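You operate a simulated robot arm through the tools that you are given. There is no shell and no other tool. Be economical: measure what you need, move in short steps, check, and stop when the job is done.

The job below is to be done with a simulated robot arm. You get a single attempt, and the scene is never put back.

## Task
Put the blue cup from the top of the wooden table on the white wet wipe there.
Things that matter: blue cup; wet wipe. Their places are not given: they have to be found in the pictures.

It is judged by the outcome, as a careful person would: the job done as asked, and still so three seconds after it is handed in. It fails if anything else is knocked over, pushed out of place, dropped, spilled or broken.

## Robot
A 7-joint arm with a two-finger parallel gripper, fixed in place. Base frame: the origin is at the foot of the arm, x ahead of it, y to its left, z up. Readings come in mm, rad, newtons and seconds.
With the tool pointing down near the work surface it reaches from about 220 to 580 mm from the base axis. Its first joint turns from -1.152 to 1.152 rad. Payload 2.5 kg.
The TCP is the grasp point between the finger pads, 23 mm short of the fingertips. In the tool frame z runs along the fingers and y along their closing line. The gripper opens to 94 mm. The fingers are 38 mm wide and 10 mm thick; the gripper's body (54 by 96 mm) begins 39 mm behind the TCP.
Orientation is told as [roll, pitch, yaw] about the base's x, y, z axes, in that order, counted from this pose: with the fingers straight down and closing along the base's y, the tool's x points along the base's -x, its y along +y and its z along -z.

## Interface
- The arm moves only by the tool servo_tool. Its argument "commands" is a list of rows, each an object (a shift or turn left out is 0, a gripper value left out holds the last) with "hand": the gripper command, from -1 (fully open) to 1 (shut), values between in proportion; "offset": the shift along the base's x, y, z in mm, a list of three; "yaw": the turn about the base's z in rad. In form: [{"hand": hand, "offset": [dx, dy, dz], "yaw": yaw}, ...]. A call has 1 to 8 rows; each row is the pose to reach, as a shift and turn from the pose commanded when the call began. A row lasts 0.2 s, in which the tool goes at most 50 mm and 0.15 rad; a call with a longer step from one row to the next is refused whole, and so is a gripper value outside its range. Where a pose cannot be reached the arm comes as near as it can. A force on the tool above 40 N (or 10 N above the force at the start of the call, whichever is more), or a blocked arm, ends the call early, and 0.2 s more pass. The fingers move at their own pace (about 108 mm/s each) and stop on an object; they squeeze with about 31 N. The grip force told is the motor's: it shows also when the fingers shut on nothing. Time passes only in rows, and 0.2 s behind the last, so rows that repeat a pose let the fingers close. The reply holds the time, the measured pose of the TCP, the force on the tool along the base axes, the opening and the grip force, in the units named above and with some noise.
- Cameras (640 x 400 px; columns grow to the right, rows downward): "scene" is fixed at [101.4, -390.9, 569.9]; the picture's right is [0.97, -0.25, 0.00], its down [-0.14, -0.52, -0.84] and it looks along [0.21, 0.81, -0.54] (base axes); focal length 335 px, centre (320, 200). "wrist" rides on the gripper at [-39, 0, -44] in the tool frame; the picture's right is [0.00, -1.00, 0.00], its down [0.97, 0.00, -0.24] and it looks along [0.24, 0.00, 0.97] (tool axes); focal length 218 px, centre (320, 200).
- snapshot(camera): a new picture of that camera. The clock stands still meanwhile.
- locate(camera, pixels): for up to 12 pixels [column, row] of the newest picture of that camera ("zoom" is the newest enlarged one), the place [x, y, z] in the base frame of the surface seen there, good to about 3 mm, but the place of the scene camera against the robot may be out by one fixed shift of up to 25 mm in any direction. The clock stands still meanwhile.
- close_up(camera, box): a new picture of the part [left, top, right, bottom] of that camera's present view, enlarged. The clock stands still meanwhile.
- hand_in(): hands the job in; it is judged then, once.

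Keep the steps short. Do not move on a guess: measure, check each grasp and each placing, and mend mistakes. In all there are 60 turns and 26 pictures (those below and enlarged ones count). Leave the gripper open and the arm clear of the work at the hand-in unless told otherwise, and finish with a single line.

The tools are called after ">>>" as name(argument=value, ...) on one line, values as JSON. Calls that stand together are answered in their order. servo_tool: Moves the arm, as the interface text tells. Its arguments: {"type":"object","properties":{"commands":{"type":"array","items":{"type":"object","properties":{"hand":{"type":"number"},"offset":{"type":"array","items":{"type":"number"}},"yaw":{"type":"number"}}}}},"required":["commands"]} The other tools are called the same way: snapshot (camera) takes a picture; locate (camera, pixels) gives the place of the surface under pixels of a picture; close_up (camera, box) takes an enlarged picture of a part of a camera's view; hand_in () hands the job in.

At the start:

```text
t: 0.0
position: [394.5, 63.6, 293.8]
ee_rot: [0.0, 0.0, 0.0]
wrist_force: [0.6, 0.5, 0.0]
finger_gap: 93.9
gripper_force: 0.1
```

scene: 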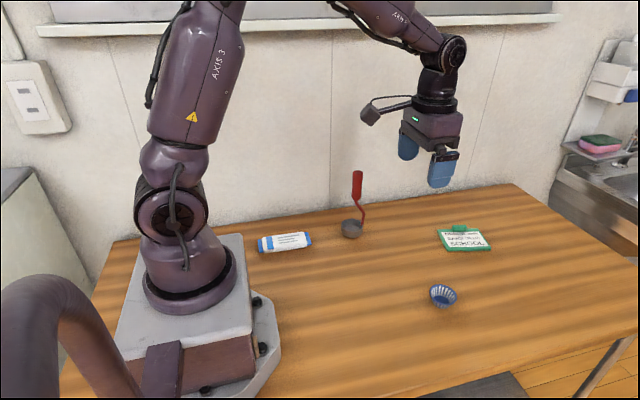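
wrist: 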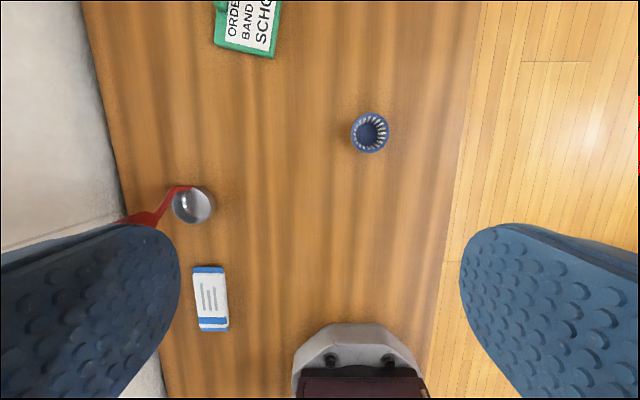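

I see the blue cup at scene (443,296) / wrist (370,133), and a white-blue wipe pack at scene (285,242) / wrist (211,298). I'll measure both with both cameras.

>>> locate(camera="wrist", pixels=[[370, 134], [352, 133], [389, 133], [370, 114], [370, 152], [211, 298], [196, 270], [223, 268], [201, 328], [228, 328], [300, 150], [193, 205]])

>>> close_up(camera="wrist", box=[330, 100, 410, 150])

>>> close_up(camera="scene", box=[240, 210, 336, 270])

>>> locate(camera="scene", pixels=[[443, 296], [443, 306], [431, 290], [456, 294], [443, 286], [285, 242], [262, 246], [308, 239], [400, 300]])

```text
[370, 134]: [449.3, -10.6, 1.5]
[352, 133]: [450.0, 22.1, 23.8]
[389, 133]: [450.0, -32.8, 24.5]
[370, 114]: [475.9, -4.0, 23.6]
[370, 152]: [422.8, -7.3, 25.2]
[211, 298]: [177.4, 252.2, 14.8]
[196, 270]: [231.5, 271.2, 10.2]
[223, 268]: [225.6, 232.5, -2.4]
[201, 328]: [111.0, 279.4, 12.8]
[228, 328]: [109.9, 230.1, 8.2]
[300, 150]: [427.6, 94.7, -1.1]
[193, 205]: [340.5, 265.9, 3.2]
```

```text
8.00 times, centred on (370, 125) of wrist
```

zoom: 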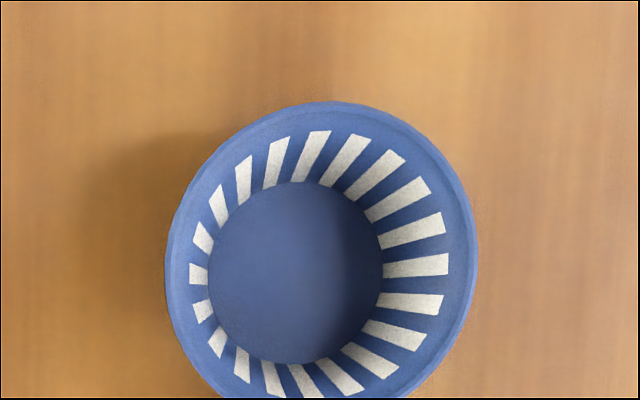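

```text
6.67 times, centred on (288, 240) of scene
```

zoom: 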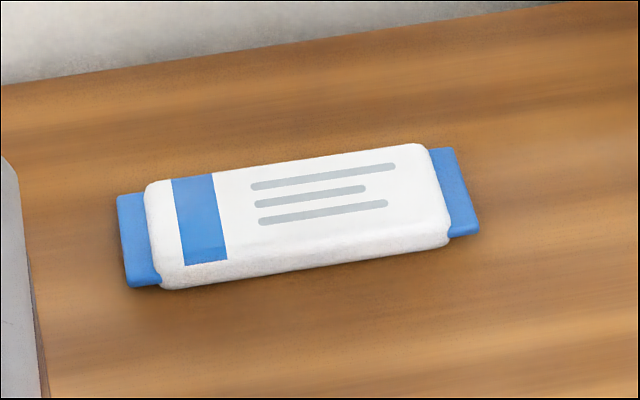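

```text
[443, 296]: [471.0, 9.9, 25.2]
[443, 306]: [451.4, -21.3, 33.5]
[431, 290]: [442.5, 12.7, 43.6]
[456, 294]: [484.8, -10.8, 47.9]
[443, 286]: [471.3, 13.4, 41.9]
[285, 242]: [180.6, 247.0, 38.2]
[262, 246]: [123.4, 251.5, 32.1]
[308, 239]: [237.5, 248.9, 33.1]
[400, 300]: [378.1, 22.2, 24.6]
```

Cup centre is about (449,-6), rim z≈24, about 55 mm across. The pack body centre is about (172,252), top z≈15. The scene camera is offset by about (+8,0,+23). Now moving above the cup with the fingers open.

>>> servo_tool(commands=[{"hand": -1, "offset": [11, -14, -29]}, {"offset": [22, -28, -58]}, {"offset": [33, -42, -87]}, {"offset": [44, -56, -116]}, {"offset": [55, -70, -144]}, {"offset": [55, -70, -144]}])

>>> snapshot(camera="wrist")

```text
t: 1.4
position: [448.5, -5.4, 151.0]
ee_rot: [0.0, 0.0, 0.001]
wrist_force: [0.0, -0.4, -0.2]
finger_gap: 94.2
gripper_force: 0.2
```

```text
21 pictures are left
```

wrist: 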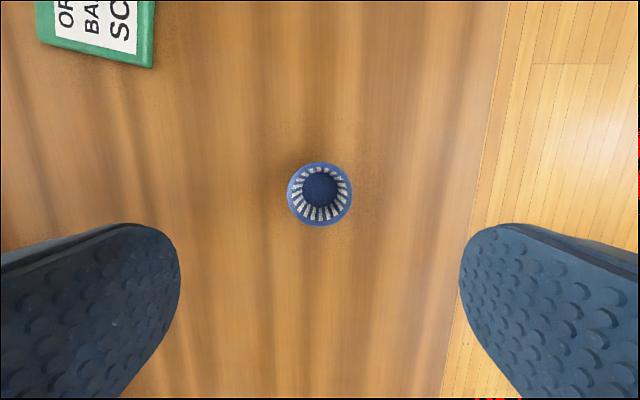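

The cup is centred at column 320, between the fingers. I'll locate its rim and floor again from here.

>>> locate(camera="wrist", pixels=[[290, 194], [350, 194], [320, 164], [320, 224], [320, 186], [306, 186], [333, 186], [250, 200], [400, 200]])

```text
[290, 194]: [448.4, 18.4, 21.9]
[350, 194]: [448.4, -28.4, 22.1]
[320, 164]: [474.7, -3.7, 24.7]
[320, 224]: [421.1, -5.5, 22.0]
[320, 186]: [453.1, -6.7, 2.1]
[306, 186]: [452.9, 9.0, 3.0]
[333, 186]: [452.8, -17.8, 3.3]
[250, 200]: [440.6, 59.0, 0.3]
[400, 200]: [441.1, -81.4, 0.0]
```

Centre (448,-5) and rim z≈24 are confirmed. I'll descend to TCP z≈27 with the fingers open, leaving the tips about 4 mm above the table.

>>> servo_tool(commands=[{"hand": -1, "offset": [0, 0, -35]}, {"offset": [0, 0, -70]}, {"offset": [0, 0, -100]}, {"offset": [0, 0, -115]}, {"offset": [0, 0, -124]}, {"offset": [0, 0, -124]}])

```text
t: 2.8
position: [450.0, -5.3, 26.8]
ee_rot: [0.0, -0.001, 0.0]
wrist_force: [-0.2, 0.0, 0.2]
finger_gap: 93.9
gripper_force: 0.1
```

At z 26.8 with no contact. Closing gently in place.

>>> servo_tool(commands=[{"hand": 0.2}, {"hand": 0.4}, {"hand": 0.6}, {"hand": 0.6}])

>>> snapshot(camera="wrist")

```text
t: 3.8
position: [450.0, -5.5, 25.8]
ee_rot: [0.003, 0.0, 0.0]
wrist_force: [0.0, 0.4, 0.1]
finger_gap: 51.0
gripper_force: 30.7
```

```text
20 pictures are left
```

wrist: 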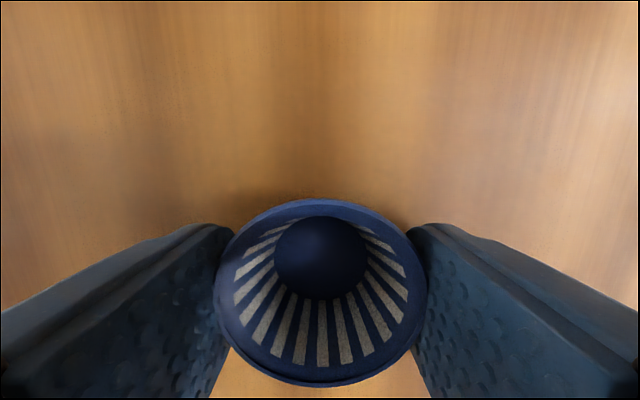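

The fingers stopped at 51 mm with the cup held and upright. Lifting.

>>> servo_tool(commands=[{"hand": 0.6, "offset": [0, 0, 10]}, {"offset": [0, 0, 35]}, {"offset": [0, 0, 75]}, {"offset": [0, 0, 115]}, {"offset": [0, 0, 150]}, {"offset": [0, 0, 150]}])

>>> snapshot(camera="wrist")

>>> snapshot(camera="scene")

```text
t: 5.2
position: [449.9, -6.0, 177.1]
ee_rot: [0.001, 0.0, 0.0]
wrist_force: [0.1, 0.3, -0.8]
finger_gap: 50.9
gripper_force: 31.0
```

```text
19 pictures are left
```

wrist: 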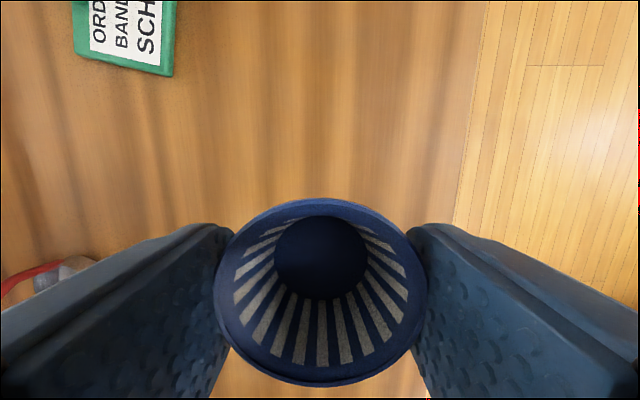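

```text
18 pictures are left
```

scene: 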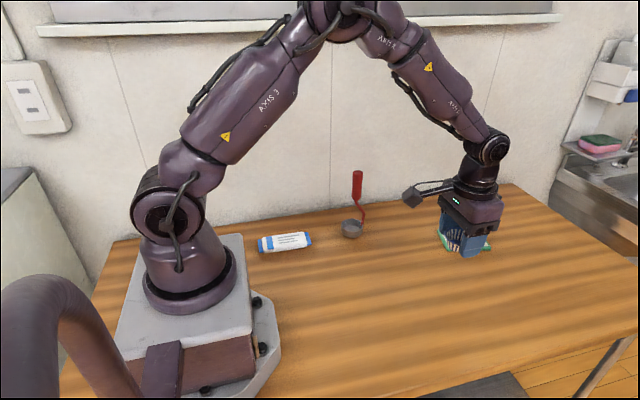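

The cup is held firmly and the view of the pack is clear. Next I'll measure the pack outline, the wall behind it and the scoop handle from the scene view.

>>> close_up(camera="scene", box=[240, 160, 400, 260])

>>> locate(camera="zoom", pixels=[[85, 315], [270, 290], [95, 350], [275, 330], [180, 310], [180, 338], [60, 200], [250, 200], [150, 280], [470, 60], [445, 285], [490, 225]])

```text
4.00 times, centred on (320, 210) of scene
```

zoom: 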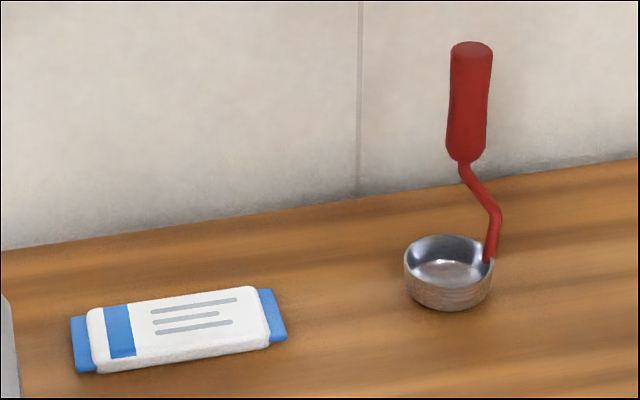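

```text
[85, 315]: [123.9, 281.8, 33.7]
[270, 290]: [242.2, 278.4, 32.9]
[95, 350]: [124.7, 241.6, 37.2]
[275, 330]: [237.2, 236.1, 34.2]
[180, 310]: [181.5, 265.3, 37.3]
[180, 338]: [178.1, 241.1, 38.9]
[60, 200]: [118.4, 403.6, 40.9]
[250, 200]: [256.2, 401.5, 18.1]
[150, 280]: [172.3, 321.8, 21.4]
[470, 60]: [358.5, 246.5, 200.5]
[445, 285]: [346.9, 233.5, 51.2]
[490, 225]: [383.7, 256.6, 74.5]
```

The wall is at y≈405 and the scoop handle reaches z≈180 near (355,250), both clear of the path. I'll check the part sticking out of the gripper at scene (411,197), since it must clear the scoop too.

>>> locate(camera="scene", pixels=[[411, 197], [406, 203], [430, 188], [470, 208], [460, 190], [490, 240], [452, 232]])

```text
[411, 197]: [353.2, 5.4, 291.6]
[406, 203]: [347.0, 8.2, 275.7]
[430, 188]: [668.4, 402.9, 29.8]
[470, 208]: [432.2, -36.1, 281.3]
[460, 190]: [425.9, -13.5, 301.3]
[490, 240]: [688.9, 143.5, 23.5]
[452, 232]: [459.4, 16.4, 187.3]
```

The protrusion sits about 100 mm toward -x and about 90 mm above the TCP, so it's clear. Carrying the cup halfway toward the pack at height.

>>> servo_tool(commands=[{"hand": 0.6, "offset": [-20, 19, 0]}, {"offset": [-45, 43, 0]}, {"offset": [-70, 67, 0]}, {"offset": [-95, 90, 0]}, {"offset": [-120, 114, 0]}, {"offset": [-137, 130, 0]}, {"offset": [-137, 130, 0]}])

```text
t: 6.8
position: [311.9, 124.3, 176.5]
ee_rot: [0.0, 0.001, 0.001]
wrist_force: [1.0, 0.2, 0.0]
finger_gap: 50.5
gripper_force: 30.8
```

Still held (gap 50.5). Second half, to above the pack at about (176,253).

>>> servo_tool(commands=[{"hand": 0.6, "offset": [-20, 19, 0]}, {"offset": [-45, 43, 0]}, {"offset": [-70, 67, 0]}, {"offset": [-95, 90, 0]}, {"offset": [-120, 114, 0]}, {"offset": [-136, 129, 0]}, {"offset": [-136, 129, 0]}])

>>> snapshot(camera="wrist")

>>> snapshot(camera="scene")

```text
t: 8.4
position: [175.1, 254.5, 176.4]
ee_rot: [0.003, 0.0, 0.001]
wrist_force: [-0.3, -0.8, -0.7]
finger_gap: 50.7
gripper_force: 30.8
```

```text
16 pictures are left
```

wrist: 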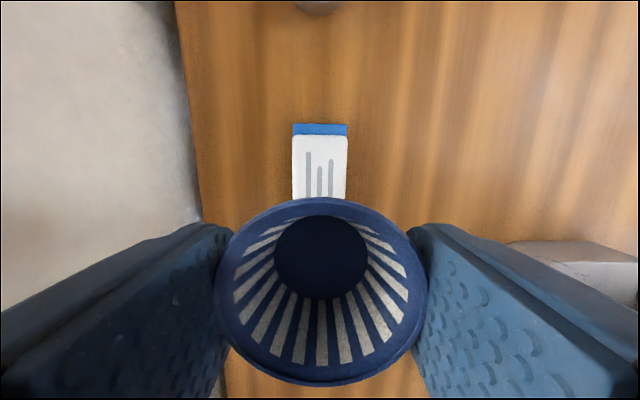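

```text
15 pictures are left
```

scene: 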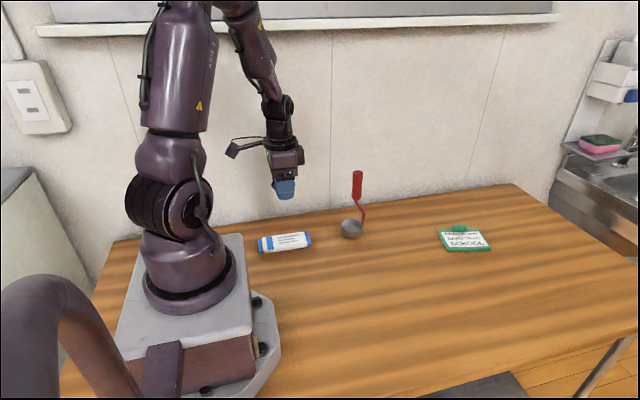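

The far end of the pack shows in the wrist view, nearly centred at column 320. Measuring its edges accurately.

>>> locate(camera="wrist", pixels=[[295, 150], [345, 150], [296, 190], [344, 190], [320, 126], [320, 139], [320, 150], [320, 180], [268, 180], [380, 180]])

>>> locate(camera="scene", pixels=[[262, 242], [265, 242], [306, 238], [310, 238], [285, 242]])

```text
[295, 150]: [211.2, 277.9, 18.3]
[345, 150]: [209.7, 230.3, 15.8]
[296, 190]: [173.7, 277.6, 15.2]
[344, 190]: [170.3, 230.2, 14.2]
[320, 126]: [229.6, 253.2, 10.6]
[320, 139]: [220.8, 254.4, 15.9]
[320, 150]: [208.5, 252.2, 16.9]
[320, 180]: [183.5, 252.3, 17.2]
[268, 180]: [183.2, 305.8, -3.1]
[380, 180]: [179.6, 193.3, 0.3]
```

```text
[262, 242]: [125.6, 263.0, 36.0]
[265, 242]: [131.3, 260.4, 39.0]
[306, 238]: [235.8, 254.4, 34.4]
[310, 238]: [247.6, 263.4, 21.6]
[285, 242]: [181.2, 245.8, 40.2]
```

Pack body: y 229–279 (centre 254), x about 122–223, top z≈16–17. The cup is at (175,254.5), well centred. The base should touch at TCP z≈42–43. Lowering to 55 first.

>>> servo_tool(commands=[{"hand": 0.6, "offset": [-2, 0, -30]}, {"offset": [-2, 0, -60]}, {"offset": [-2, 0, -90]}, {"offset": [-2, 0, -110]}, {"offset": [-2, 0, -121]}, {"offset": [-2, 0, -121]}])

>>> close_up(camera="scene", box=[230, 185, 326, 245])

```text
t: 9.8
position: [175.2, 254.1, 55.4]
ee_rot: [0.002, 0.001, 0.001]
wrist_force: [0.7, -0.9, 0.0]
finger_gap: 50.8
gripper_force: 30.7
```

```text
6.67 times, centred on (278, 215) of scene
```

zoom: 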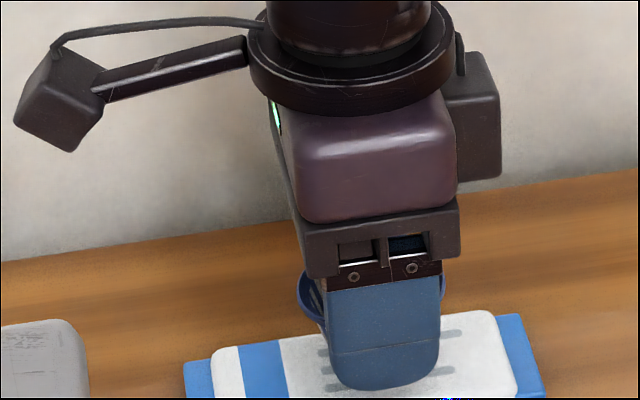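

The cup is hovering over the middle of the pack with no contact yet. Lowering in small steps while watching the force.

>>> servo_tool(commands=[{"hand": 0.6, "offset": [0, 0, -4]}, {"offset": [0, 0, -8]}, {"offset": [0, 0, -10]}, {"offset": [0, 0, -10]}])

```text
t: 10.8
position: [174.6, 253.6, 46.9]
ee_rot: [0.001, -0.001, -0.001]
wrist_force: [-0.2, 0.5, -0.5]
finger_gap: 50.6
gripper_force: 31.7
```

No contact at 46.9. Going down another 3 mm.

>>> servo_tool(commands=[{"hand": 0.6, "offset": [0, 0, -1.5]}, {"offset": [0, 0, -3]}, {"offset": [0, 0, -3]}])

```text
t: 11.6
position: [174.2, 254.7, 42.8]
ee_rot: [0.0, 0.001, 0.0]
wrist_force: [-0.1, 0.6, 0.2]
finger_gap: 50.9
gripper_force: 31.6
```

Still no clear force at 42.8. Down 1 mm at a time.

>>> servo_tool(commands=[{"hand": 0.6, "offset": [0, 0, -1]}, {"offset": [0, 0, -1]}])

```text
t: 12.2
position: [174.0, 252.7, 42.5]
ee_rot: [0.001, 0.001, -0.001]
wrist_force: [0.0, -0.1, 3.5]
finger_gap: 50.8
gripper_force: 31.5
```

A 3.5 N upward force shows the cup is resting on the pack. Opening slowly.

>>> servo_tool(commands=[{"hand": 0}, {"hand": -0.2}, {"hand": -0.4}, {"hand": -0.6}, {"hand": -0.8}, {"hand": -1}, {"hand": -1}])

>>> snapshot(camera="wrist")

```text
t: 13.8
position: [173.0, 253.1, 42.0]
ee_rot: [0.0, 0.0, 0.0]
wrist_force: [-0.7, -0.7, 0.7]
finger_gap: 94.0
gripper_force: 0.1
```

```text
13 pictures are left
```

wrist: 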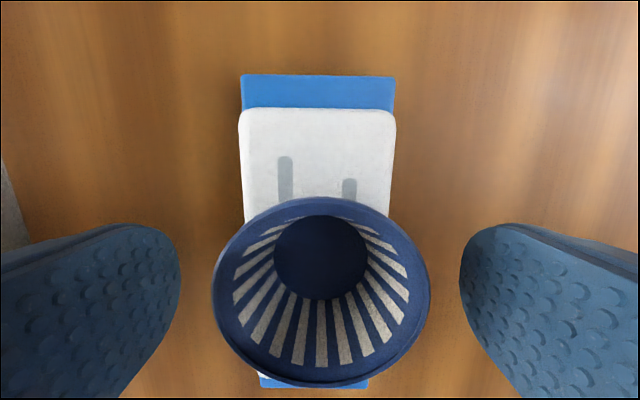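

The cup stands upright, centred on the pack, with both fingers clear. Raising straight up.

>>> servo_tool(commands=[{"hand": -1, "offset": [0, 0, 15]}, {"offset": [0, 0, 45]}, {"offset": [0, 0, 85]}, {"offset": [0, 0, 125]}, {"offset": [0, 0, 160]}, {"offset": [0, 0, 160]}])

>>> snapshot(camera="wrist")

>>> snapshot(camera="scene")

```text
t: 15.2
position: [174.6, 252.8, 202.0]
ee_rot: [0.001, 0.0, -0.001]
wrist_force: [0.4, 0.5, 0.6]
finger_gap: 94.0
gripper_force: 0.1
```

```text
12 pictures are left
```

wrist: 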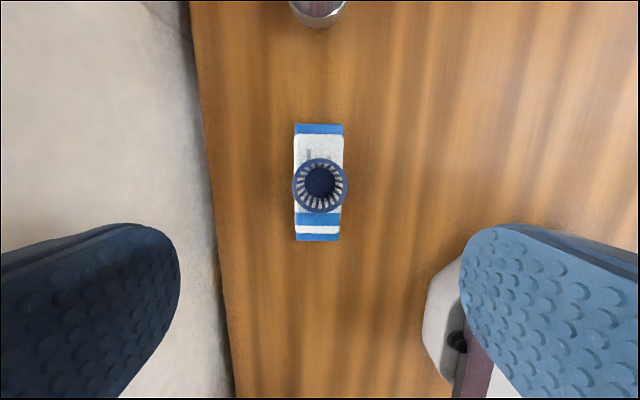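

```text
11 pictures are left
```

scene: 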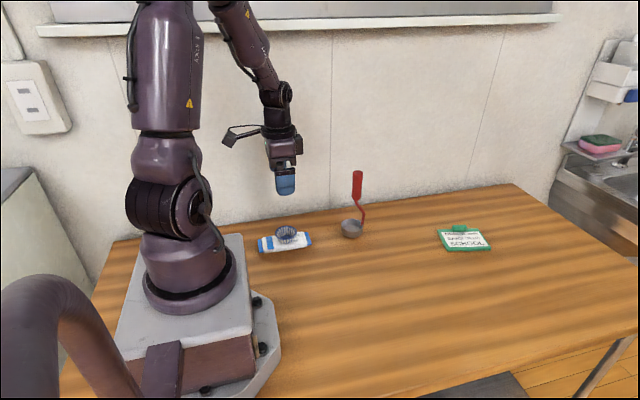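

The cup stands upright on the wipe pack, nothing else has moved, and the gripper is open and clear. Handing in.

>>> hand_in()

```text
The job is handed in.
```

The blue cup is standing upright on the white wet wipe pack, the gripper is open and clear, and nothing else was moved.
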